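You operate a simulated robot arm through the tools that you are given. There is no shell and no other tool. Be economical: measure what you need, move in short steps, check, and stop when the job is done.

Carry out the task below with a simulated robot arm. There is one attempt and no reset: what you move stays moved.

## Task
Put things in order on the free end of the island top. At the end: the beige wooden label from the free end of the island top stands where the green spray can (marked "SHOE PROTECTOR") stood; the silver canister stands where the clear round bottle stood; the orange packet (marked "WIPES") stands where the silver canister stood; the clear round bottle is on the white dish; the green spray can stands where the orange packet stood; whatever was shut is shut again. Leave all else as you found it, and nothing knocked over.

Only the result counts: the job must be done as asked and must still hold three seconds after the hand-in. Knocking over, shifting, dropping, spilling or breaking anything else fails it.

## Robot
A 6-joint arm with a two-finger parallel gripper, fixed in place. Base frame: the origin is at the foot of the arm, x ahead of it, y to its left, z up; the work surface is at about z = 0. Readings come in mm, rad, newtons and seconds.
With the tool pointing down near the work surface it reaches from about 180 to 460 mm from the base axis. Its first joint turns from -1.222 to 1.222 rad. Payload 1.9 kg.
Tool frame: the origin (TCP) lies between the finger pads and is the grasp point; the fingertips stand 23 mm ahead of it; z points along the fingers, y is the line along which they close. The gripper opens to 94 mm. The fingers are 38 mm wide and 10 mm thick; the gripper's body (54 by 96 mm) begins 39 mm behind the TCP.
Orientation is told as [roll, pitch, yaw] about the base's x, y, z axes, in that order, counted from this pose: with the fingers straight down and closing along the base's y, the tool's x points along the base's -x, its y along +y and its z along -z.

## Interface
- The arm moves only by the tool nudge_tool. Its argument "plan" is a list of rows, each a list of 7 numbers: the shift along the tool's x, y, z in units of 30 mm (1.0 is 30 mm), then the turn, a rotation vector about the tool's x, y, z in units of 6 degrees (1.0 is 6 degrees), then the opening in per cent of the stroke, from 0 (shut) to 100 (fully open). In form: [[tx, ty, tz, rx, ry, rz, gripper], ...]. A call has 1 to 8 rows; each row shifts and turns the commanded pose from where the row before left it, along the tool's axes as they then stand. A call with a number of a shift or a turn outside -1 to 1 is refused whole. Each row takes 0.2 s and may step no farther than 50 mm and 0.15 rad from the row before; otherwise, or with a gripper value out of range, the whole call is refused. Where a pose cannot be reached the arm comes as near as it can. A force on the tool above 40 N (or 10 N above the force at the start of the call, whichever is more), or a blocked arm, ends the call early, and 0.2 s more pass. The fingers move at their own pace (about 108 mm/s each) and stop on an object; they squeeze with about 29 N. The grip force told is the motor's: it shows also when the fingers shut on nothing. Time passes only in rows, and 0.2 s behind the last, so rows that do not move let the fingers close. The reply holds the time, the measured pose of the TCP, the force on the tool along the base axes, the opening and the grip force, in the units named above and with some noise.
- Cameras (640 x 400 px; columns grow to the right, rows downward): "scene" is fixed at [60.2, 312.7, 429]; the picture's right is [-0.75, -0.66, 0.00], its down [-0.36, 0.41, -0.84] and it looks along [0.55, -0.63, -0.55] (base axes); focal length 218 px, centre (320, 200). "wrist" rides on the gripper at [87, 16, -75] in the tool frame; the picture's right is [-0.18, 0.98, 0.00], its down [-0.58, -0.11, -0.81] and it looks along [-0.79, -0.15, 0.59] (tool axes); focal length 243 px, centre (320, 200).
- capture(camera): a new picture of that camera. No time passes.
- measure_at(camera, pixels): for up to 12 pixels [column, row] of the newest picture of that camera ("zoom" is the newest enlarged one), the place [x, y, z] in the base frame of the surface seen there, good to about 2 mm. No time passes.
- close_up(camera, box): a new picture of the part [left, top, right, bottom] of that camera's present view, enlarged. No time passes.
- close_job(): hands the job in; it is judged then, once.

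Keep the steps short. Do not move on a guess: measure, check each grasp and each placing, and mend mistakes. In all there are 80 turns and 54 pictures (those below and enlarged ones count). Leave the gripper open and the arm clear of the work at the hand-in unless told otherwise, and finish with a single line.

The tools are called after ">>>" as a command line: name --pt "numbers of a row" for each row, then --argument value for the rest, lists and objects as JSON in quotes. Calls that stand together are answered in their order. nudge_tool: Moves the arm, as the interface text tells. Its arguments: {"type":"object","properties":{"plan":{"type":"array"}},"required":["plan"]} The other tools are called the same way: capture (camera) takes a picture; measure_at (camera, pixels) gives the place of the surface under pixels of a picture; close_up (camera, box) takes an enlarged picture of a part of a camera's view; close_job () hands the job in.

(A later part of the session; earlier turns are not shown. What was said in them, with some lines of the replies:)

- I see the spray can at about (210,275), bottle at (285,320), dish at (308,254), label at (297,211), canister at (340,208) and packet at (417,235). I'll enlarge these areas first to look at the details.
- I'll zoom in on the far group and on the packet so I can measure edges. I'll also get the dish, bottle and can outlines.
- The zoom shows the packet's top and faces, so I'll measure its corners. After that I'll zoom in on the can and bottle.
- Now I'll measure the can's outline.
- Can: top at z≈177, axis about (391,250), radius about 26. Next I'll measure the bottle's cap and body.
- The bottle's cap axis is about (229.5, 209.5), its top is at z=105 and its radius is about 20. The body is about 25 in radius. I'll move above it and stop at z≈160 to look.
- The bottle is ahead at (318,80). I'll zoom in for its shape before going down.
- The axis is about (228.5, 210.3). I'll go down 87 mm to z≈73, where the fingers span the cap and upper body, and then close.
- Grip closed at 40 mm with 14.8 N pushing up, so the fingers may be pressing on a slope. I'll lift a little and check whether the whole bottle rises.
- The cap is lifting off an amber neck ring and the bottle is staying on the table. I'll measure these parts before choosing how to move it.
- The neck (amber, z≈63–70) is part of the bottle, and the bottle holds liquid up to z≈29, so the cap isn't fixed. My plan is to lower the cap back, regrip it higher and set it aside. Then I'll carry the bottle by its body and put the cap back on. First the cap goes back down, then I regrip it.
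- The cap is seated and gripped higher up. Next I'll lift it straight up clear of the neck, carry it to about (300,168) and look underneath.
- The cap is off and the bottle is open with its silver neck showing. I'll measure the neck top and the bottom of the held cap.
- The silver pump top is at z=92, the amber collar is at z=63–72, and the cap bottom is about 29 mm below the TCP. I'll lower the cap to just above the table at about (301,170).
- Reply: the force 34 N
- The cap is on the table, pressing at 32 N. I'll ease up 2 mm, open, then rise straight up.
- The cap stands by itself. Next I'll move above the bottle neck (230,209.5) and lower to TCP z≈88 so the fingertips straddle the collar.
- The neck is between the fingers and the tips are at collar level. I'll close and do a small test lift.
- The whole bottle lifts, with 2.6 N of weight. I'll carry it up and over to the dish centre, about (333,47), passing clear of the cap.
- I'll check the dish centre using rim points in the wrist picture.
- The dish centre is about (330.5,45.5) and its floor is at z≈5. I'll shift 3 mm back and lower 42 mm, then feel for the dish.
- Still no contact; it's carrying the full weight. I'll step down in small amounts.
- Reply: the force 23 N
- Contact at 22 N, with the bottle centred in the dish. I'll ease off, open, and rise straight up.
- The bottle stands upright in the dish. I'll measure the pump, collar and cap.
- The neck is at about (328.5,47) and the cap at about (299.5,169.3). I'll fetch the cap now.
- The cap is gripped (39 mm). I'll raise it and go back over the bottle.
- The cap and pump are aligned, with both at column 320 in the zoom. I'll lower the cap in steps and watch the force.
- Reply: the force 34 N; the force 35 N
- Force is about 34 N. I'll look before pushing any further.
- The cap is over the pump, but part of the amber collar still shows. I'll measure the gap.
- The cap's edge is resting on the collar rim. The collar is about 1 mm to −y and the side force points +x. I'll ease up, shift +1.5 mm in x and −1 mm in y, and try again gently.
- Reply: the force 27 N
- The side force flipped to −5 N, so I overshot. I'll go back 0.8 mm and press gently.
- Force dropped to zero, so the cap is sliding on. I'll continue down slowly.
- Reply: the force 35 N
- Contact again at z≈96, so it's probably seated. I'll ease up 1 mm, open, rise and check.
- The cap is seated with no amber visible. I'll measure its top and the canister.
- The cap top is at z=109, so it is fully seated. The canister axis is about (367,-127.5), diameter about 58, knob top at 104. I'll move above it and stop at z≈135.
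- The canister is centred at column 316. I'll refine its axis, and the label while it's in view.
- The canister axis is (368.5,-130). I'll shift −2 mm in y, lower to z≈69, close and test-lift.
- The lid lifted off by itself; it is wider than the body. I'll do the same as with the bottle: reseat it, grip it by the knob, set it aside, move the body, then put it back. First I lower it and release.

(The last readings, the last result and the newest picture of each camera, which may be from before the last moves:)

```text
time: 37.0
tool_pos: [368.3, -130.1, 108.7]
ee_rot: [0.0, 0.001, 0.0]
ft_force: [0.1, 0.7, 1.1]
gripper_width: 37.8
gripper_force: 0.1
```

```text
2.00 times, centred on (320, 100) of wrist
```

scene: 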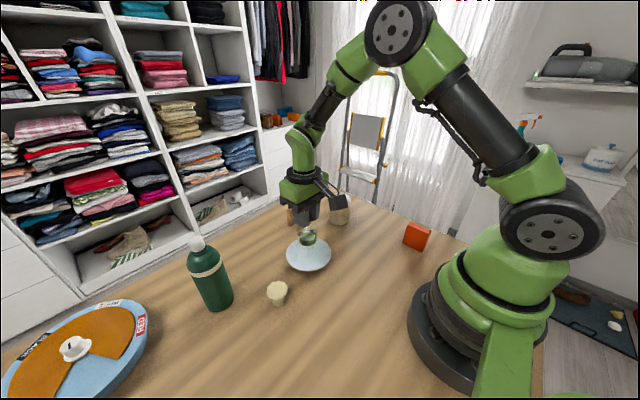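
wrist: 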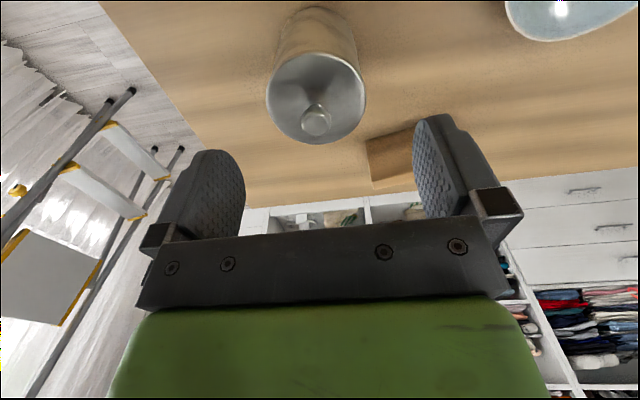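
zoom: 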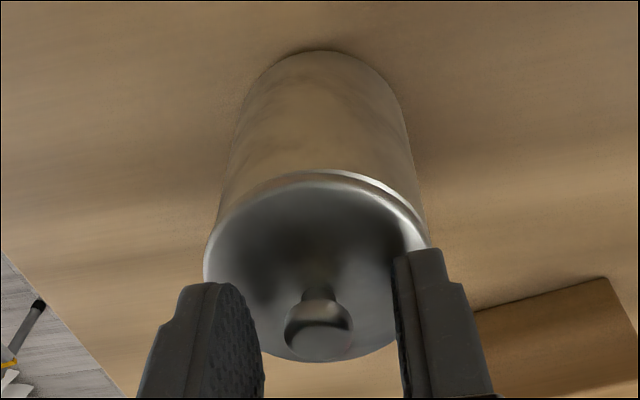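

The lid is seated again and the knob at (318,330) in the zoom sits between the fingers. I'll close on the knob, lift, and carry it to about (268,-110).

>>> nudge_tool --pt "0 0 0 0 0 0 0" --pt "0 0 0 0 0 0 0" --pt "0 0 -0.4 0 0 0 0" --pt "0 0 -0.6 0 0 0 0" --pt "1 0.2 0 0 0 0 0" --pt "1 0.2 0 0 0 0 0" --pt "1 0.27 0 0 0 0 0" --pt "0.33 0 0 0 0 0 0"

>>> close_up --camera "scene" --box '[270, 150, 430, 260]'

```text
time: 38.8
tool_pos: [268.2, -108.2, 139.3]
ee_rot: [0.001, -0.001, -0.001]
ft_force: [0.6, 0.0, 0.1]
gripper_width: 15.9
gripper_force: 29.3
```

```text
3.64 times, centred on (350, 205) of scene
```

zoom: 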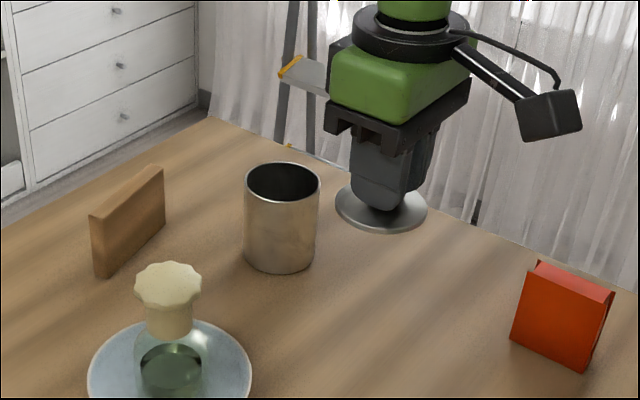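

The lid is held level. I'll lower it to the table.

>>> nudge_tool --pt "0 0 1 0 0 0 0" --pt "0 0 1 0 0 0 0" --pt "0 0 1 0 0 0 0" --pt "0 0 0.2 0 0 0 0"

>>> nudge_tool --pt "0 0 0.06 0 0 0 0" --pt "0 0 0.06 0 0 0 0" --pt "0 0 0.06 0 0 0 0" --pt "0 0 0.06 0 0 0 0" --pt "0 0 0.06 0 0 0 0"

```text
time: 39.8
tool_pos: [269.2, -109.0, 43.0]
ee_rot: [0.0, 0.0, -0.002]
ft_force: [0.6, 0.0, 0.4]
gripper_width: 16.3
gripper_force: 28.9
```

```text
time: 41.0
tool_pos: [270.6, -110.3, 33.2]
ee_rot: [-0.004, -0.004, -0.001]
ft_force: [-5.4, 3.9, 39.5]
gripper_width: 15.8
gripper_force: 29.4
```

The lid is on the table. I'll release it, rise, and return over the canister body.

>>> nudge_tool --pt "0 0 -0.06 0 0 0 0" --pt "0 0 0 0 0 0 35" --pt "0 0 0 0 0 0 50" --pt "0 0 -1 0 0 0 50" --pt "0 0 -1 0 0 0 70" --pt "0 0 -1 0 0 0 100" --pt "-1 -0.2 -0.2 0 0 0 100" --pt "-1 -0.2 0 0 0 0 100"

>>> nudge_tool --pt "-1 -0.27 0 0 0 0 100" --pt "-0.33 0 0 0 0 0 100" --pt "0 0 1 0 0 0 100" --pt "0 0 1 0 0 0 100" --pt "0 0 0.35 0 0 0 100" --pt "0 0 0 0 0 0 50" --pt "0 0 0 0 0 0 0" --pt "0 0 0 0 0 0 0"

>>> nudge_tool --pt "0 0 -0.2 0 0 0 0" --pt "0 0 -0.4 0 0 0 0"

>>> close_up --camera "scene" --box '[270, 150, 430, 260]'

```text
time: 42.8
tool_pos: [330.2, -120.5, 130.7]
ee_rot: [-0.001, -0.001, -0.002]
ft_force: [1.1, -0.1, 1.0]
gripper_width: 93.9
gripper_force: 0.1
```

```text
time: 44.6
tool_pos: [368.9, -129.1, 61.9]
ee_rot: [-0.001, 0.002, -0.001]
ft_force: [0.9, 0.9, -0.6]
gripper_width: 61.6
gripper_force: 29.3
```

```text
time: 45.2
tool_pos: [369.7, -128.8, 78.8]
ee_rot: [-0.001, 0.001, -0.003]
ft_force: [0.9, -0.4, -2.5]
gripper_width: 61.3
gripper_force: 29.3
```

```text
3.64 times, centred on (350, 205) of scene
```

zoom: 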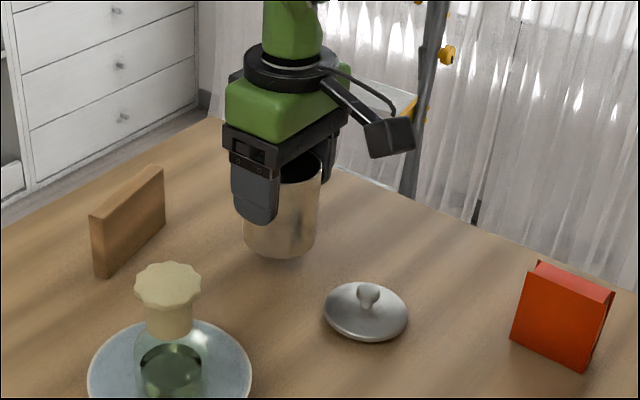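

The body lifts. I'll raise it, move −x first, then +y along x≈229, clear of the dish.

>>> nudge_tool --pt "0 0 -1 0 0 0 0" --pt "0 0 -1 0 0 0 0" --pt "1 0 -0.4 0 0 0 0" --pt "1 0 0 0 0 0 0" --pt "1 0 0 0 0 0 0" --pt "1 0.5 0 0 0 0 0" --pt "0.63 0.8 0 0 0 0 0"

>>> nudge_tool --pt "0 1 0 0 0 0 0" --pt "0 1 0 0 0 0 0" --pt "0 1 0 0 0 0 0" --pt "0 1 0 0 0 0 0" --pt "0 1 0 0 0 0 0" --pt "0 1 0 0 0 0 0" --pt "0 1 0 0 0 0 0" --pt "0 1 0 0 0 0 0"

>>> nudge_tool --pt "0 1 0 0 0 0 0" --pt "0 1 0 0 0 0 0"

```text
time: 46.8
tool_pos: [229.6, -90.1, 149.0]
ee_rot: [0.0, -0.001, -0.003]
ft_force: [0.1, 0.0, -2.9]
gripper_width: 61.4
gripper_force: 29.4
```

```text
time: 48.6
tool_pos: [229.0, 149.1, 150.9]
ee_rot: [-0.001, 0.001, -0.001]
ft_force: [-0.5, 0.4, -3.1]
gripper_width: 61.4
gripper_force: 29.4
```

```text
time: 49.2
tool_pos: [230.9, 208.9, 149.8]
ee_rot: [0.0, -0.001, 0.0]
ft_force: [-0.3, -0.2, -2.7]
gripper_width: 61.4
gripper_force: 28.8
```

At (230,209). I'll lower until close, then feel for the table.

>>> nudge_tool --pt "0 0.02 1 0 0 0 0" --pt "0 0 1 0 0 0 0" --pt "0 0 0.75 0 0 0 0"

>>> nudge_tool --pt "0 0 0.06 0 0 0 0" --pt "0 0 0.06 0 0 0 0" --pt "0 0 0.06 0 0 0 0"

```text
time: 50.0
tool_pos: [229.2, 210.2, 67.4]
ee_rot: [0.001, 0.0, -0.001]
ft_force: [-0.9, -0.4, -1.7]
gripper_width: 61.5
gripper_force: 29.6
```

```text
time: 50.8
tool_pos: [230.5, 209.9, 62.6]
ee_rot: [0.0, 0.0, -0.002]
ft_force: [-0.5, -0.8, -1.8]
gripper_width: 61.0
gripper_force: 28.8
```

>>> nudge_tool --pt "0 0 0.05 0 0 0 0" --pt "0 0 0.05 0 0 0 0"

```text
time: 51.4
tool_pos: [230.7, 208.8, 60.4]
ee_rot: [0.001, 0.0, -0.003]
ft_force: [-6.0, -4.9, 20.0]
gripper_width: 61.4
gripper_force: 28.5
```

Contact. I'll release, rise, and head back for the lid.

>>> nudge_tool --pt "0 0 -0.03 0 0 0 0" --pt "0 0 0 0 0 0 85" --pt "0 0 0 0 0 0 100" --pt "0 0 -1 0 0 0 100" --pt "0 0 -1 0 0 0 100" --pt "0 0 -1 0 0 0 100" --pt "0 -1 0 0 0 0 50" --pt "0 -1 0 0 0 0 50"

>>> nudge_tool --pt "0 -1 0 0 0 0 50" --pt "0 -1 0 0 0 0 50" --pt "0 -1 0 0 0 0 50" --pt "0 -1 0 0 0 0 50" --pt "0 -1 0 0 0 0 50" --pt "0 -1 0 0 0 0 50" --pt "-0.3 -1 0 0 0 0 50" --pt "-0.5 -1 0 0 0 0 50"

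>>> nudge_tool --pt "-0.5 -0.65 0 0 0 0 50" --pt "0 0 1 0 0 0 50" --pt "0 0 1 0 0 0 50" --pt "0 0 0.5 0 0 0 50"

>>> capture --camera "wrist"

>>> close_up --camera "scene" --box '[240, 180, 400, 360]'

```text
time: 53.2
tool_pos: [229.4, 149.8, 149.6]
ee_rot: [-0.002, -0.001, -0.001]
ft_force: [0.0, -0.7, -0.7]
gripper_width: 46.9
gripper_force: 0.1
```

```text
time: 55.0
tool_pos: [256.9, -91.3, 148.7]
ee_rot: [0.0, 0.0, 0.001]
ft_force: [-0.2, 0.3, -0.8]
gripper_width: 46.7
gripper_force: 0.1
```

```text
time: 56.0
tool_pos: [270.3, -109.9, 72.5]
ee_rot: [-0.002, 0.0, -0.002]
ft_force: [0.3, 0.2, -0.5]
gripper_width: 47.0
gripper_force: 0.0
```

```text
16 pictures are left
```

wrist: 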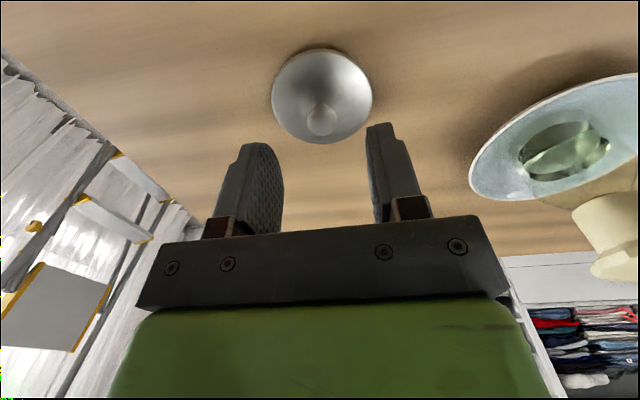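

```text
2.22 times, centred on (320, 270) of scene
```

zoom: 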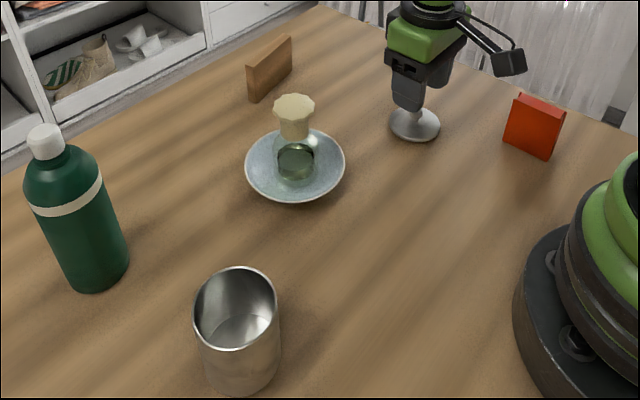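

The canister body stands at the bottle's old place and is empty. I'll measure its rim and the lid's position.

>>> measure_at --camera "zoom" --pixels '[[195, 312], [278, 300], [236, 268], [240, 350], [205, 285], [262, 275]]'

>>> measure_at --camera "wrist" --pixels '[[321, 122], [273, 95], [371, 95], [321, 142], [318, 51]]'

```text
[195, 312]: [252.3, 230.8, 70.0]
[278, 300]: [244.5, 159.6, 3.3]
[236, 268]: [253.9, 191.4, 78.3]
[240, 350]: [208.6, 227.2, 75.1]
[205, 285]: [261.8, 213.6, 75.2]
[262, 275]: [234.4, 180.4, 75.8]
```

```text
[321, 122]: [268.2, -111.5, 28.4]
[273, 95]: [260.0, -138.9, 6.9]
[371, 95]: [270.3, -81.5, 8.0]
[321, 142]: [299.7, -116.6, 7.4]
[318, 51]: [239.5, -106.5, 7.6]
```

The canister rim centre is (231,210) and the lid centre is (269.6,-110). I'll grip the lid by its knob and lift.

>>> nudge_tool --pt "0 0 0.8 0 0 0 50" --pt "0 0 0.43 0 0 0 50" --pt "0 0 0 0 0 0 0" --pt "0 0 0 0 0 0 0" --pt "0 0 -1 0 0 0 0" --pt "0 0 -1 0 0 0 0" --pt "0 0 -1 0 0 0 0" --pt "0 0 -0.8 0 0 0 0"

>>> nudge_tool --pt "0.5 0.65 0 0 0 0 0" --pt "0.5 1 0 0 0 0 0" --pt "0.3 1 0 0 0 0 0" --pt "0 1 0 0 0 0 0" --pt "0 1 0 0 0 0 0" --pt "0 1 0 0 0 0 0" --pt "0 1 0 0 0 0 0" --pt "0 1 0 0 0 0 0"

>>> nudge_tool --pt "0 1 0 0 0 0 0" --pt "0 1 0 0 0 0 0" --pt "0 1 0 0 0 0 0"

>>> capture --camera "wrist"

```text
time: 57.8
tool_pos: [267.6, -110.4, 154.4]
ee_rot: [0.0, -0.001, -0.002]
ft_force: [0.2, 0.4, -0.1]
gripper_width: 16.1
gripper_force: 28.6
```

```text
time: 59.6
tool_pos: [229.8, 121.7, 152.3]
ee_rot: [0.0, 0.0, -0.003]
ft_force: [-0.5, -0.5, -1.0]
gripper_width: 15.9
gripper_force: 28.6
```

```text
time: 60.4
tool_pos: [228.9, 211.1, 152.7]
ee_rot: [-0.001, 0.0, -0.001]
ft_force: [0.1, -0.1, -1.1]
gripper_width: 16.0
gripper_force: 28.8
```

```text
14 pictures are left
```

wrist: 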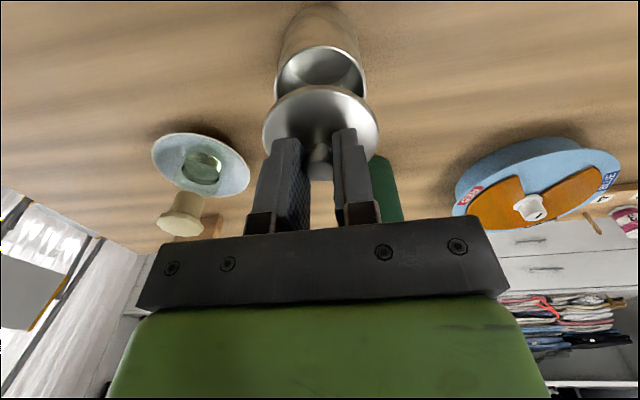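

The lid is held level over the canister. I'll lower it gently onto the rim.

>>> nudge_tool --pt "0 0 0.5 0 0 0 0" --pt "0 0 0.4 0 0 0 0" --pt "0 0 0.3 0 0 0 0"

>>> nudge_tool --pt "0 0 0.07 0 0 0 0" --pt "0 0 0.07 0 0 0 0" --pt "0 0 0.05 0 0 0 0"

```text
time: 61.2
tool_pos: [230.2, 210.5, 117.6]
ee_rot: [-0.002, 0.0, -0.001]
ft_force: [1.1, -1.5, 0.0]
gripper_width: 15.9
gripper_force: 28.6
```

```text
time: 62.0
tool_pos: [230.0, 210.0, 110.6]
ee_rot: [-0.001, -0.002, -0.001]
ft_force: [-0.7, -0.2, -0.5]
gripper_width: 16.1
gripper_force: 29.1
```

>>> nudge_tool --pt "0 0 0.05 0 0 0 0" --pt "0 0 0.05 0 0 0 0"

>>> close_up --camera "scene" --box '[240, 260, 340, 360]'

```text
time: 62.6
tool_pos: [230.0, 210.1, 107.9]
ee_rot: [-0.001, 0.0, -0.001]
ft_force: [0.6, 0.6, -0.8]
gripper_width: 16.0
gripper_force: 28.2
```

```text
4.00 times, centred on (290, 310) of scene
```

zoom: 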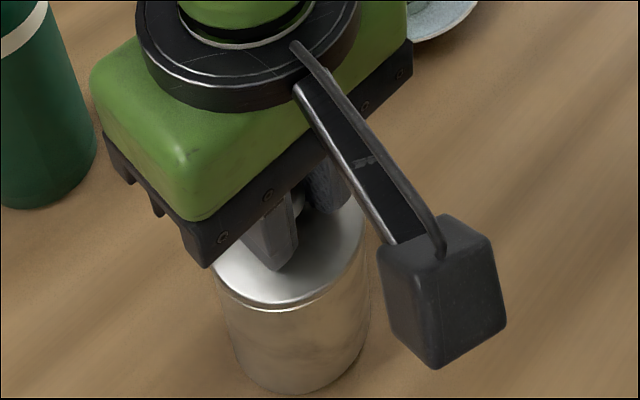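

The lid looks aligned on the rim with no contact force yet. I'll lower a little more.

>>> nudge_tool --pt "0 0 0.04 0 0 0 0" --pt "0 0 0.04 0 0 0 0"

```text
time: 63.2
tool_pos: [230.5, 210.0, 106.4]
ee_rot: [0.005, -0.002, -0.003]
ft_force: [-11.0, 2.0, 34.1]
gripper_width: 16.0
gripper_force: 28.4
```

The lid is seated. I'll release, rise, and travel towards the packet along x≈230.

>>> nudge_tool --pt "0 0 -0.05 0 0 0 0" --pt "0 0 0 0 0 0 35" --pt "0 0 0 0 0 0 50" --pt "0 0 -1 0 0 0 60" --pt "0 0 -1 0 0 0 60" --pt "0 -1 0 0 0 0 60" --pt "0 -1 0 0 0 0 60" --pt "0 -1 0 0 0 0 60"

>>> nudge_tool --pt "0 -1 0 0 0 0 60" --pt "0 -1 0 0 0 0 60" --pt "0 -1 0 0 0 0 60" --pt "0 -1 0 0 0 0 60" --pt "0 -1 0 0 0 0 60" --pt "0 -1 0 0 0 0 60" --pt "0 -1 0 0 0 0 60" --pt "0 -1 0 0 0 0 60"

>>> nudge_tool --pt "0 -1 0 0 0 0 60" --pt "1 -0.67 0 0 0 0 60" --pt "1 0 0 0 0 0 60" --pt "0.63 0 0 0 0 0 60" --pt "0 0 1 0 0 0 60" --pt "0 0 1 0 0 0 60"

>>> capture --camera "scene"

```text
time: 65.0
tool_pos: [227.9, 117.6, 167.9]
ee_rot: [0.0, 0.001, -0.001]
ft_force: [-0.2, 0.6, -0.1]
gripper_width: 56.4
gripper_force: 0.0
```

```text
time: 66.8
tool_pos: [231.3, -120.9, 166.6]
ee_rot: [0.0, 0.001, 0.0]
ft_force: [0.1, -0.2, 1.3]
gripper_width: 56.2
gripper_force: 0.0
```

```text
time: 68.2
tool_pos: [152.8, -171.0, 107.8]
ee_rot: [0.001, -0.001, -0.001]
ft_force: [0.3, -0.7, -0.3]
gripper_width: 56.3
gripper_force: 0.0
```

```text
12 pictures are left
```

scene: 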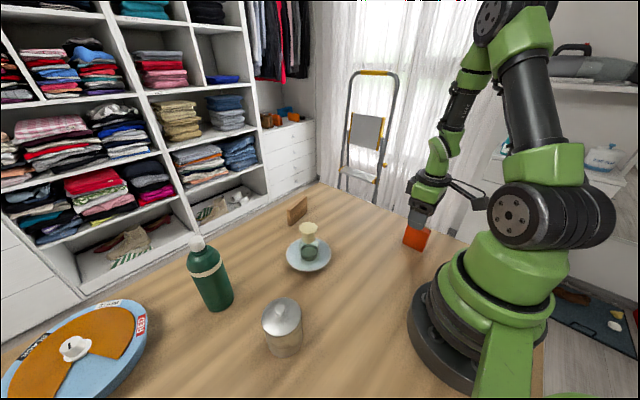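

The canister stands lidded at (282,325). The packet is under the hand. I'll lower to z≈45, close and lift a little.

>>> nudge_tool --pt "0 0 1 0 0 0 60" --pt "0 0 1 0 0 0 60" --pt "0 0 0.1 0 0 0 60" --pt "0 0 0 0 0 0 20" --pt "0 0 0 0 0 0 0" --pt "0 0 0 0 0 0 0"

>>> nudge_tool --pt "0 0 -0.3 0 0 0 0" --pt "0 0 -0.4 0 0 0 0"

>>> close_up --camera "scene" --box '[370, 170, 470, 260]'

```text
time: 69.6
tool_pos: [151.1, -171.4, 45.4]
ee_rot: [0.0, -0.001, -0.002]
ft_force: [-0.2, -0.3, 0.8]
gripper_width: 23.5
gripper_force: 29.3
```

```text
time: 70.2
tool_pos: [150.0, -171.6, 66.0]
ee_rot: [0.001, 0.001, -0.001]
ft_force: [-0.1, 0.4, -0.7]
gripper_width: 23.4
gripper_force: 29.4
```

```text
4.44 times, centred on (420, 215) of scene
```

zoom: 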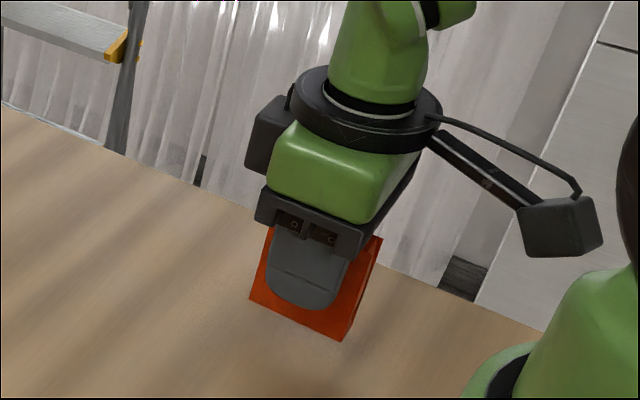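

The packet is lifted. I'll carry it to the canister's old place at (368.5,-130).

>>> nudge_tool --pt "-0.25 0 -0.7 0 0 0 0" --pt "-1 0.2 0 0 0 0 0" --pt "-1 0.2 0 0 0 0 0" --pt "-1 0.2 0 0 0 0 0" --pt "-1 0.2 0 0 0 0 0" --pt "-1 0.2 0 0 0 0 0" --pt "-1 0.2 0 0 0 0 0" --pt "-1 0.17 0 0 0 0 0"

>>> nudge_tool --pt "0 0 0.7 0 0 0 0" --pt "0 0 0.6 0 0 0 0"

>>> nudge_tool --pt "0 0 0.05 0 0 0 0" --pt "0 0 0.05 0 0 0 0"

```text
time: 72.0
tool_pos: [368.8, -127.3, 87.7]
ee_rot: [-0.001, 0.001, -0.002]
ft_force: [0.1, 0.2, -0.4]
gripper_width: 23.5
gripper_force: 28.7
```

```text
time: 72.6
tool_pos: [369.1, -127.3, 47.8]
ee_rot: [0.0, 0.0, -0.002]
ft_force: [-0.1, -0.5, -0.3]
gripper_width: 23.2
gripper_force: 29.3
```

```text
time: 73.2
tool_pos: [368.4, -129.0, 44.3]
ee_rot: [0.0, 0.0, -0.001]
ft_force: [-1.7, 1.3, 5.3]
gripper_width: 23.1
gripper_force: 28.9
```

Light contact at 5 N. I'll release the packet and rise.

>>> nudge_tool --pt "0 0 0 0 0 0 40" --pt "0 0 0 0 0 0 55" --pt "0 0 -1 0 0 0 55" --pt "0 0 -1 0 0 0 55" --pt "0 0 -1 0 0 0 80" --pt "0 0 -1 0 0 0 100" --pt "0 0 -1 0 0 0 100" --pt "0 0 -0.8 0 0 0 100"

>>> nudge_tool --pt "0 1 0 0 0 0 100" --pt "0 1 0 0 0 0 100" --pt "0 1 0 0 0 0 100" --pt "0 1 0 0 0 0 100" --pt "0 1 0 0 0 0 100" --pt "0 1 0 0 0 0 100" --pt "0 1 0 0 0 0 100" --pt "0 1 0 0 0 0 100"

>>> nudge_tool --pt "-0.15 1 0 0 0 0 100" --pt "-0.2 1 0 0 0 0 100" --pt "-0.2 1 0 0 0 0 100" --pt "-0.2 1 0 0 0 0 100" --pt "0 0.67 0 0 0 0 100"

>>> capture --camera "wrist"

>>> capture --camera "scene"

```text
time: 75.0
tool_pos: [368.7, -129.4, 217.7]
ee_rot: [0.001, 0.001, -0.002]
ft_force: [0.2, 0.9, -0.7]
gripper_width: 94.1
gripper_force: 0.1
```

```text
time: 76.8
tool_pos: [370.9, 112.9, 219.0]
ee_rot: [0.0, 0.0, 0.0]
ft_force: [0.1, 0.2, -0.6]
gripper_width: 94.1
gripper_force: 0.2
```

```text
time: 78.0
tool_pos: [376.8, 247.4, 212.9]
ee_rot: [0.0, 0.001, 0.001]
ft_force: [0.1, -0.6, -0.4]
gripper_width: 94.1
gripper_force: 0.1
out of reach, approached as far as the arm can: row 4, 5
```

```text
10 pictures are left
```

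wrist: 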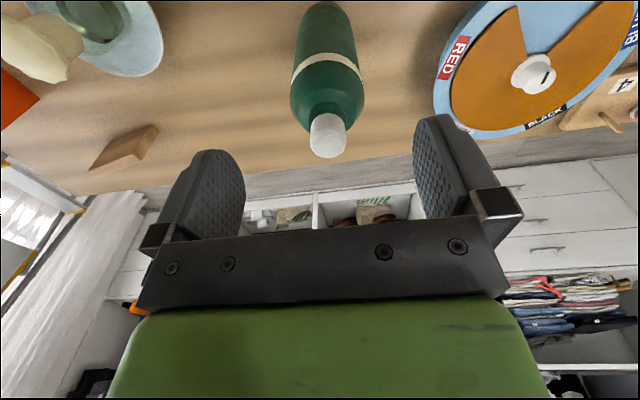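

```text
9 pictures are left
```

scene: 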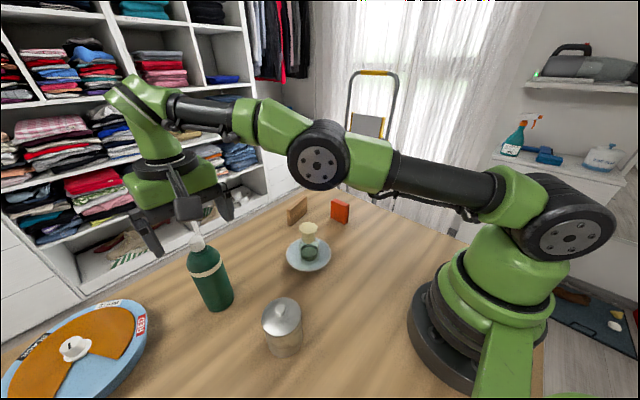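

At this height the arm stops at x≈377; lower down it should reach farther. I'll measure the can from this wrist view.

>>> measure_at --camera "wrist" --pixels '[[328, 145], [313, 140], [344, 140], [328, 156], [328, 120], [294, 80], [360, 72], [292, 100], [362, 98], [327, 85], [300, 30], [327, 62]]'

```text
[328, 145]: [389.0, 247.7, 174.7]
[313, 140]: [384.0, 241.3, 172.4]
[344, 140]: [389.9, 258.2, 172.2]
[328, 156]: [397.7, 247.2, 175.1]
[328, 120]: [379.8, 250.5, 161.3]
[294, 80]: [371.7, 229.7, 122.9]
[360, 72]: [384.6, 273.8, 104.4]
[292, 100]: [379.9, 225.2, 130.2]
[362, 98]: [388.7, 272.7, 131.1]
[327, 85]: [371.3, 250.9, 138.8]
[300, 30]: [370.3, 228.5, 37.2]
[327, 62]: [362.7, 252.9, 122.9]
```

The can axis is (389,249.5) with its body at full width up to z≈131. I'll descend partway and check the reach.

>>> nudge_tool --pt "0 0 0.6 0 0 0 100" --pt "0 0 0.6 0 0 0 100" --pt "0 0 0.6 0 0 0 100"

```text
time: 78.8
tool_pos: [377.5, 247.3, 159.8]
ee_rot: [0.001, 0.0, -0.001]
ft_force: [-0.4, -0.1, 0.2]
gripper_width: 93.9
gripper_force: 0.0
```

Now at x≈377.5. I'll step +x by 9 mm and +y by 2 while lowering to z≈144.

>>> nudge_tool --pt "-0.15 0.06 0 0 0 0 100" --pt "-0.15 0 0.2 0 0 0 100" --pt "0 0 0.3 0 0 0 100"

```text
time: 79.6
tool_pos: [384.7, 250.2, 145.3]
ee_rot: [0.001, -0.001, -0.001]
ft_force: [-0.3, 0.2, -0.3]
gripper_width: 94.3
gripper_force: 0.1
```

I'll add another 3 mm in x, go down 2 mm, then close and test-lift.

>>> nudge_tool --pt "-0.1 0 0.07 0 0 0 100" --pt "0 0 0 0 0 0 60" --pt "0 0 0 0 0 0 20" --pt "0 0 0 0 0 0 0" --pt "0 0 0 0 0 0 0"

>>> nudge_tool --pt "0 0 -0.15 0 0 0 0" --pt "0 0 -0.2 0 0 0 0"

>>> close_up --camera "scene" --box '[100, 180, 260, 320]'

```text
time: 80.8
tool_pos: [388.6, 250.0, 143.6]
ee_rot: [0.0, -0.001, -0.002]
ft_force: [0.4, 1.2, 1.0]
gripper_width: 52.9
gripper_force: 29.0
```

```text
time: 81.4
tool_pos: [386.3, 249.7, 153.6]
ee_rot: [0.002, -0.001, -0.004]
ft_force: [0.6, 0.5, -2.6]
gripper_width: 52.9
gripper_force: 29.1
```

```text
2.86 times, centred on (180, 250) of scene
```

zoom: 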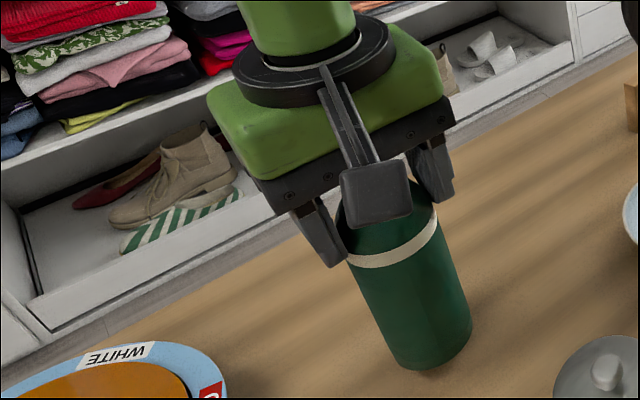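

The can is held at 53 mm wide with 2.6 N of weight and no slip. I'll move inward between the canister and dish to (300,150), then raise it.

>>> nudge_tool --pt "0.725 -0.83 0 0 0 0 0" --pt "0.725 -0.83 -0.3 0 0 0 0" --pt "0.725 -0.83 -0.3 0 0 0 0" --pt "0.725 -0.84 -0.5 0 0 0 0" --pt "0 0 -1 0 0 0 0" --pt "0 0 -1 0 0 0 0" --pt "0 0 -0.6 0 0 0 0"

>>> nudge_tool --pt "0.6 -1 0 0 0 0 0" --pt "0.6 -1 0 0 0 0 0" --pt "0.6 -1 0 0 0 0 0" --pt "0.5 -1 0 0 0 0 0" --pt "0 -1 0 0 0 0 0" --pt "0 -1 0 0 0 0 0" --pt "0 -1 0 0 0 0 0" --pt "0 -1 0 0 0 0 0"

```text
time: 83.0
tool_pos: [302.1, 150.7, 265.1]
ee_rot: [0.001, -0.001, 0.0]
ft_force: [-0.1, 0.3, -3.6]
gripper_width: 52.8
gripper_force: 29.6
```

```text
time: 84.8
tool_pos: [231.4, -90.4, 265.1]
ee_rot: [0.002, 0.0, 0.0]
ft_force: [0.4, 0.0, -2.4]
gripper_width: 52.9
gripper_force: 28.7
```

Now I'll move to the packet's old place, about (150,-170.5), while lowering.

>>> nudge_tool --pt "0 -1 0.5 0 0 0 0" --pt "0 -1 0.5 0 0 0 0" --pt "0.9 -0.68 0.5 0 0 0 0" --pt "0.9 0 0.5 0 0 0 0" --pt "0.9 0 0.5 0 0 0 0"

>>> nudge_tool --pt "0 0 0.6 0 0 0 0" --pt "0 0 0.5 0 0 0 0"

```text
time: 86.0
tool_pos: [148.3, -169.8, 190.1]
ee_rot: [0.001, -0.002, -0.001]
ft_force: [0.4, 0.8, -2.7]
gripper_width: 52.8
gripper_force: 29.2
```

```text
time: 86.6
tool_pos: [150.2, -171.0, 156.1]
ee_rot: [-0.001, -0.002, -0.002]
ft_force: [-0.4, 0.3, -3.3]
gripper_width: 52.9
gripper_force: 29.0
```

Next is the last 12 mm, slowly until contact.

>>> nudge_tool --pt "0 0 0.15 0 0 0 0" --pt "0 0 0.12 0 0 0 0"

>>> nudge_tool --pt "0 0 0.06 0 0 0 0" --pt "0 0 0.05 0 0 0 0"

```text
time: 87.2
tool_pos: [150.4, -170.1, 149.7]
ee_rot: [-0.001, 0.001, 0.0]
ft_force: [0.0, 0.8, -2.5]
gripper_width: 52.8
gripper_force: 29.2
```

```text
time: 87.8
tool_pos: [151.1, -169.6, 145.5]
ee_rot: [0.001, -0.002, -0.002]
ft_force: [0.0, -0.3, -2.5]
gripper_width: 52.9
gripper_force: 28.9
```

>>> nudge_tool --pt "0 0 0.05 0 0 0 0" --pt "0 0 0.04 0 0 0 0"

```text
time: 88.4
tool_pos: [150.2, -170.3, 142.2]
ee_rot: [-0.001, 0.0, -0.003]
ft_force: [-1.1, 3.1, 13.7]
gripper_width: 53.0
gripper_force: 29.3
```

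Contact. I'll release the can, rise clear of it, and take a check picture.

>>> nudge_tool --pt "0 0 -0.03 0 0 0 0" --pt "0 0 0 0 0 0 75" --pt "0 0 0 0 0 0 95" --pt "0 0 -1 0 0 0 95" --pt "0 0 -1 0 0 0 95" --pt "0 0 -0.6 0 0 0 95" --pt "-1 0.5 0 0 0 0 80" --pt "-1 0.5 0 0 0 1 60"

>>> nudge_tool --pt "-1 0.3 0 0 0 1 60" --pt "-0.9 0.5 0 0 0 1 60" --pt "-0.8 0.6 0 0 0 1 60" --pt "-0.7 0.7 0 0 0 1 60" --pt "-0.6 0.8 0 0 0 1 60" --pt "-0.4 0.9 0 0 0 1 60" --pt "-0.3 0.9 0 0 0 1 60" --pt "-0.2 0.9 0 0 0 1 60"

>>> capture --camera "scene"

```text
time: 90.2
tool_pos: [211.7, -139.7, 220.1]
ee_rot: [0.0, -0.001, -0.105]
ft_force: [-0.8, -0.8, 0.2]
gripper_width: 56.6
gripper_force: 0.0
```

```text
time: 92.0
tool_pos: [428.9, -51.8, 222.8]
ee_rot: [0.0, 0.001, -0.947]
ft_force: [0.9, 0.2, -0.1]
gripper_width: 56.3
gripper_force: 0.1
```

```text
7 pictures are left
```

scene: 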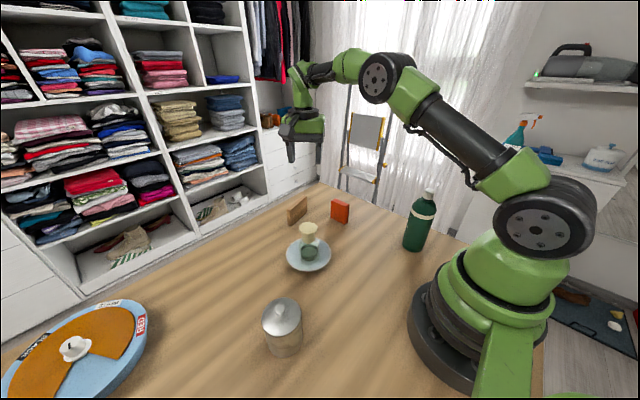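

All is standing well so far. Yaw is −54° and the label needs −78°, so I'll finish the turn and lower to z≈130.

>>> nudge_tool --pt "0 0 0.7 0 0 1 60" --pt "0 0 0.8 0 0 1 60" --pt "0 0 0.8 0 0 1 60" --pt "0 0 0.8 0 0 1 60" --pt "0.5 0.4 0 0 0 0 60" --pt "0.3 0.4 0 0 0 0 60"

>>> capture --camera "wrist"

```text
time: 93.4
tool_pos: [446.7, -23.7, 128.4]
ee_rot: [-0.001, 0.001, -1.363]
ft_force: [0.5, 0.0, -0.1]
gripper_width: 56.4
gripper_force: 0.0
```

```text
6 pictures are left
```

wrist: 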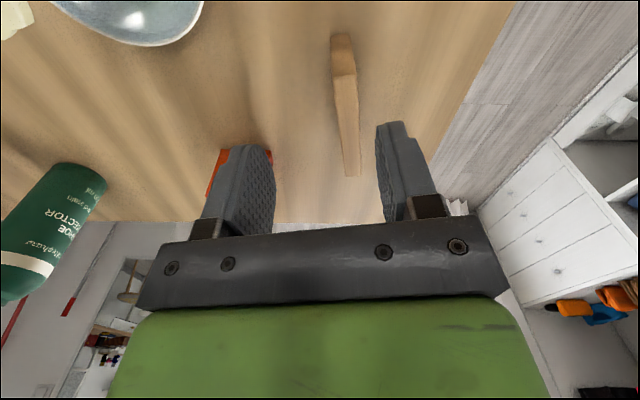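

The label's top runs from (345,72) to (352,175). I'll measure its edges.

>>> measure_at --camera "wrist" --pixels '[[335, 78], [354, 77], [344, 78], [340, 120], [357, 120], [348, 120], [346, 172], [359, 172], [335, 40], [347, 40]]'

```text
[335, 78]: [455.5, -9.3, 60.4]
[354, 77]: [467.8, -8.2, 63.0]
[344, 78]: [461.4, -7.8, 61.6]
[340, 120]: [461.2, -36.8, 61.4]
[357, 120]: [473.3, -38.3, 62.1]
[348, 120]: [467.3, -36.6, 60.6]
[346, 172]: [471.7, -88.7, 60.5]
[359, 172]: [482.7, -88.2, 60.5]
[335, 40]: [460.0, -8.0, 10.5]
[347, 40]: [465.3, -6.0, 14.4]
```

The label's mid-line is (461.4,-8) to (477.2,-88.5), thickness about 12, and the yaw matches. I'll move to the grasp point (465,-26), still above it, to test the reach.

>>> nudge_tool --pt "-0.1 0.3 0.3 0 0 0 60" --pt "-0.1 0.28 0.3 0 0 0 60"

```text
time: 94.0
tool_pos: [461.5, -23.9, 110.1]
ee_rot: [-0.001, 0.001, -1.362]
ft_force: [-0.4, 0.3, -0.3]
gripper_width: 56.5
gripper_force: 0.1
out of reach, approached as far as the arm can: row 2
```

Reach ends at x≈462 here. I'll lower and see; the label is well inside the 56 mm opening.

>>> nudge_tool --pt "0 0 0.8 0 0 0 60" --pt "0 0 0.8 0 0 0 60" --pt "0 0 0.6 0 0 0 60" --pt "0 0.08 0 0 0 0 60"

```text
time: 95.0
tool_pos: [457.4, -23.0, 46.2]
ee_rot: [0.002, 0.001, -1.363]
ft_force: [0.1, 0.0, 0.4]
gripper_width: 56.3
gripper_force: 0.0
out of reach, approached as far as the arm can: row 3
```

Straight down it only reaches x≈457 and the label needs about 464. I'll tilt the fingertips outward by about 4° and move outward in small steps.

>>> nudge_tool --pt "0 0 0 -0.35 0 0 60" --pt "0 0 0 -0.35 0 0 60" --pt "0 0.12 0 0 0 0 60" --pt "0 0.12 0 0 0 0 60"

```text
time: 96.0
tool_pos: [468.9, -21.4, 45.5]
ee_rot: [0.075, 0.001, -1.363]
ft_force: [-0.6, -0.4, -0.6]
gripper_width: 56.4
gripper_force: 0.0
out of reach, approached as far as the arm can: row 2, 4
```

It reaches 468.9 now, slightly past. I'll take back some of the tilt and 4 mm, then check with a picture.

>>> nudge_tool --pt "0 -0.14 0 0 0 0 60" --pt "0 0 0 0.25 0 0 60"

>>> capture --camera "wrist"

```text
time: 96.6
tool_pos: [465.7, -22.4, 44.1]
ee_rot: [0.047, 0.001, -1.364]
ft_force: [0.5, 0.7, -0.3]
gripper_width: 56.3
gripper_force: 0.1
```

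```text
5 pictures are left
```

wrist: 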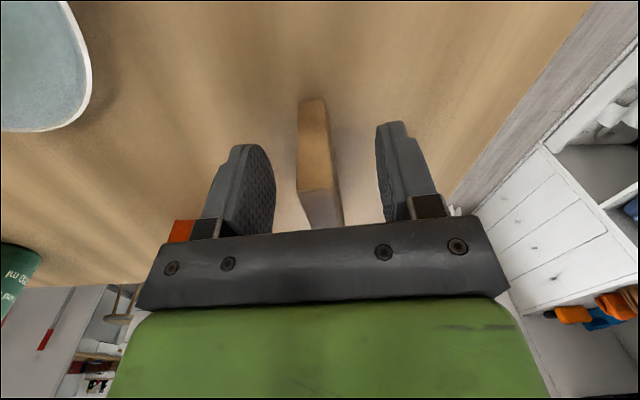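

The label is centred between the fingers at column ~318. I'll close and lift a little.

>>> nudge_tool --pt "0 0 0 0 0 0 30" --pt "0 0 0 0 0 0 0" --pt "0 0 0 0 0 0 0" --pt "0 0 0 0 0 0 0"

>>> nudge_tool --pt "0 -0.1 -0.3 0 0 0 0" --pt "0 -0.2 -0.5 0 0 0 0" --pt "0 -0.3 -0.5 0 0 0 0"

>>> close_up --camera "scene" --box '[250, 130, 370, 250]'

```text
time: 97.6
tool_pos: [464.0, -23.0, 44.4]
ee_rot: [0.047, 0.0, -1.363]
ft_force: [0.7, -0.1, 2.1]
gripper_width: 14.6
gripper_force: 29.0
```

```text
time: 98.4
tool_pos: [466.5, -28.0, 80.8]
ee_rot: [0.047, 0.0, -1.363]
ft_force: [0.2, 0.4, -0.9]
gripper_width: 14.1
gripper_force: 28.9
out of reach, approached as far as the arm can: row 2, 3
```

```text
3.33 times, centred on (310, 190) of scene
```

zoom: 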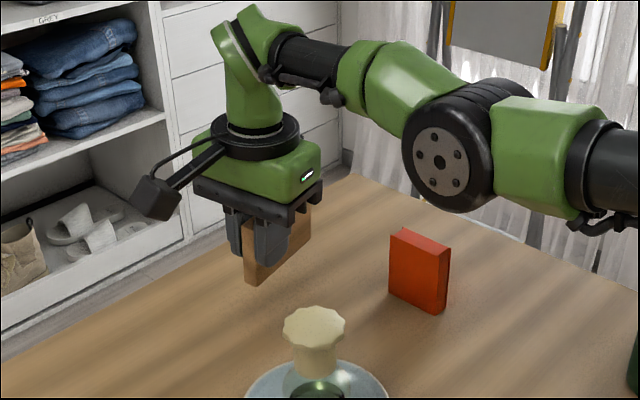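

The label is lifted. The reading looks odd (x still ≈466), so I'll hold still and read again.

>>> nudge_tool --pt "0 -0.2 0 0 0 0 0"

```text
time: 98.8
tool_pos: [467.4, -29.8, 77.9]
ee_rot: [0.042, -0.003, -1.357]
ft_force: [-0.1, -0.3, -0.1]
gripper_width: 14.6
gripper_force: 28.7
out of reach, approached as far as the arm can: row 1
```

It isn't moving inward and may be at a stretched-arm limit. I'll undo the tilt in small steps, which should bend the arm again.

>>> nudge_tool --pt "0 -0.1 0 0.15 0 0 0" --pt "0 -0.1 0 0.15 0 0 0" --pt "0 -0.1 0 0.15 0 0 0"

```text
time: 99.6
tool_pos: [451.6, -30.3, 79.8]
ee_rot: [-0.001, -0.001, -1.363]
ft_force: [0.2, -0.2, -1.3]
gripper_width: 14.5
gripper_force: 29.0
```

Freed: vertical at (451,-30,80). I'll raise and carry the label around the dish's far side to about (400,140).

>>> nudge_tool --pt "0.3 -0.2 -0.5 0 0 0 0" --pt "0.8 -0.1 -0.6 0 0 0 0" --pt "0.9 -0.1 -0.5 0 0 0 0" --pt "1 -0.05 0 0 0 0 0" --pt "1 -0.05 0 0 0 0 0" --pt "1 -0.05 0 0 0 0 0" --pt "0.9 -0.05 0 0 0 0 0"

>>> nudge_tool --pt "0 0 0 0 0 -1 0" --pt "0 0 0 0 0 -1 0" --pt "0 0 0 0 0 -1 0" --pt "0 0 0 0 0 -1 0" --pt "0 0 0 0 0 -1 0" --pt "0 0 0 0 0 -1 0" --pt "0 0 0 0 0 -1 0" --pt "0 0 0 0 0 -1 0"

>>> nudge_tool --pt "0 0 0 0 0 -1 0" --pt "0 0 0 0 0 -1 0" --pt "0 0 0 0 0 -1 0" --pt "0 0 0 0 0 -1 0" --pt "0 0 0 0 0 -1 0"

```text
time: 101.2
tool_pos: [396.5, 137.1, 127.3]
ee_rot: [0.001, 0.001, -1.363]
ft_force: [0.6, 0.1, -0.1]
gripper_width: 14.4
gripper_force: 29.2
```

```text
time: 103.0
tool_pos: [398.5, 137.6, 127.7]
ee_rot: [0.0, 0.0, -0.52]
ft_force: [1.0, 0.4, 0.1]
gripper_width: 14.4
gripper_force: 28.4
```

```text
time: 104.2
tool_pos: [396.6, 136.9, 128.1]
ee_rot: [0.003, 0.0, 0.0]
ft_force: [0.5, -0.1, -1.1]
gripper_width: 14.2
gripper_force: 28.9
```

Yaw is back to 0. I'll move to TCP (362,249.5), which puts the label's centre over the can's old place at (389,249.5), and check.

>>> nudge_tool --pt "0.3 1 0 0 0 0 0" --pt "0.3 1 0 0 0 0 0" --pt "0.3 1 0 0 0 0 0" --pt "0.27 0.74 0 0 0 0 0" --pt "0 0 0.8 0 0 0 0" --pt "0 0 0.7 0 0 0 0"

>>> close_up --camera "scene" --box '[120, 180, 280, 330]'

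```text
time: 105.6
tool_pos: [363.4, 250.2, 82.8]
ee_rot: [0.0, 0.0, -0.003]
ft_force: [0.8, -0.7, -0.1]
gripper_width: 14.5
gripper_force: 29.4
```

```text
2.67 times, centred on (200, 255) of scene
```

zoom: 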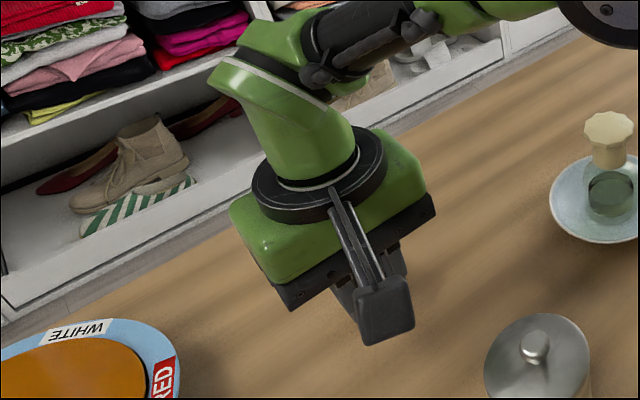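

The camera hides the label here. I'll lower it and feel for the table.

>>> nudge_tool --pt "0 0 0.6 0 0 0 0" --pt "0 0 0.5 0 0 0 0" --pt "0 0 0.07 0 0 0 0"

>>> nudge_tool --pt "0 0 0.05 0 0 0 0" --pt "0 0 0.05 0 0 0 0"

```text
time: 106.4
tool_pos: [362.8, 249.5, 45.8]
ee_rot: [-0.001, 0.0, -0.003]
ft_force: [0.1, 1.1, -1.3]
gripper_width: 14.3
gripper_force: 29.8
```

```text
time: 107.0
tool_pos: [362.9, 249.8, 45.0]
ee_rot: [0.0, -0.002, -0.002]
ft_force: [0.1, 0.1, -0.4]
gripper_width: 14.4
gripper_force: 28.7
5 turns are left
```

Few turns are left. I'll lower the last millimetres, release gently, rise clear, and look, all in one go.

>>> nudge_tool --pt "0 0 0.04 0 0 0 0" --pt "0 0 0.03 0 0 0 0" --pt "0 0 0 0 0 0 0" --pt "0 0 0 0 0 0 25" --pt "0 0 0 0 0 0 40" --pt "0 0 0 0 0 0 50" --pt "0 0 -0.5 0 0 0 50" --pt "0 0 -1 0 0 0 50"

>>> nudge_tool --pt "0 0 -1 0 0 0 50" --pt "0 0 -1 0 0 0 60" --pt "1 -0.5 -1 0 0 0 100" --pt "1 -1 -0.5 0 0 0 100" --pt "0 -1 0 0 0 0 100" --pt "0 -1 0 0 0 0 100" --pt "0 -1 0 0 0 0 100"

>>> capture --camera "scene"

>>> measure_at --camera "scene" --pixels '[[205, 290], [215, 290], [225, 290], [210, 280], [215, 300], [200, 285], [220, 275]]'

```text
time: 108.8
tool_pos: [363.0, 251.0, 89.0]
ee_rot: [0.0, 0.0, 0.0]
ft_force: [-0.4, 0.0, 0.1]
gripper_width: 46.7
gripper_force: 0.0
```

```text
time: 110.4
tool_pos: [301.9, 116.5, 192.9]
ee_rot: [-0.001, -0.001, 0.001]
ft_force: [-0.1, 0.3, -0.6]
gripper_width: 94.1
gripper_force: 0.0
```

```text
2 pictures are left
```

scene: 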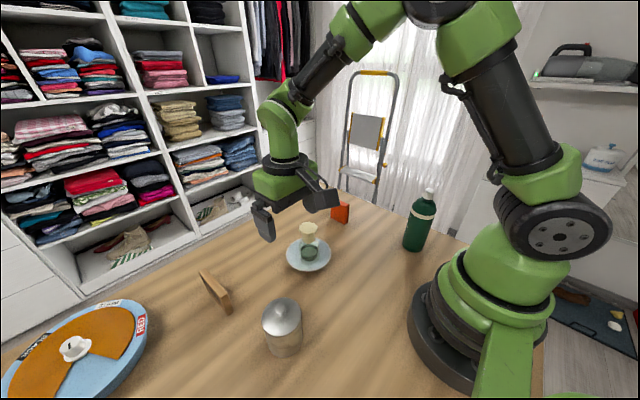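

```text
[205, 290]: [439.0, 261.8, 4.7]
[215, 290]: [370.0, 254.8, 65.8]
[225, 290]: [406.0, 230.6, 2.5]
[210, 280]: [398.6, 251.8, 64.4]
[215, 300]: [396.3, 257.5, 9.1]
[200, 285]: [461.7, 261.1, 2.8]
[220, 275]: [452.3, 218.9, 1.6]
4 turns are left
```

The label stands level with its top at z≈65 on the can's old place. Everything else is upright, both lids are back on, and the gripper is open and clear, so I'm handing in.

>>> close_job

```text
The job is handed in.
```

The job is handed in: the label, canister, packet, bottle and can are all in their new places and upright, and the bottle's cap and the canister's lid, which came off during the moves, are back on.
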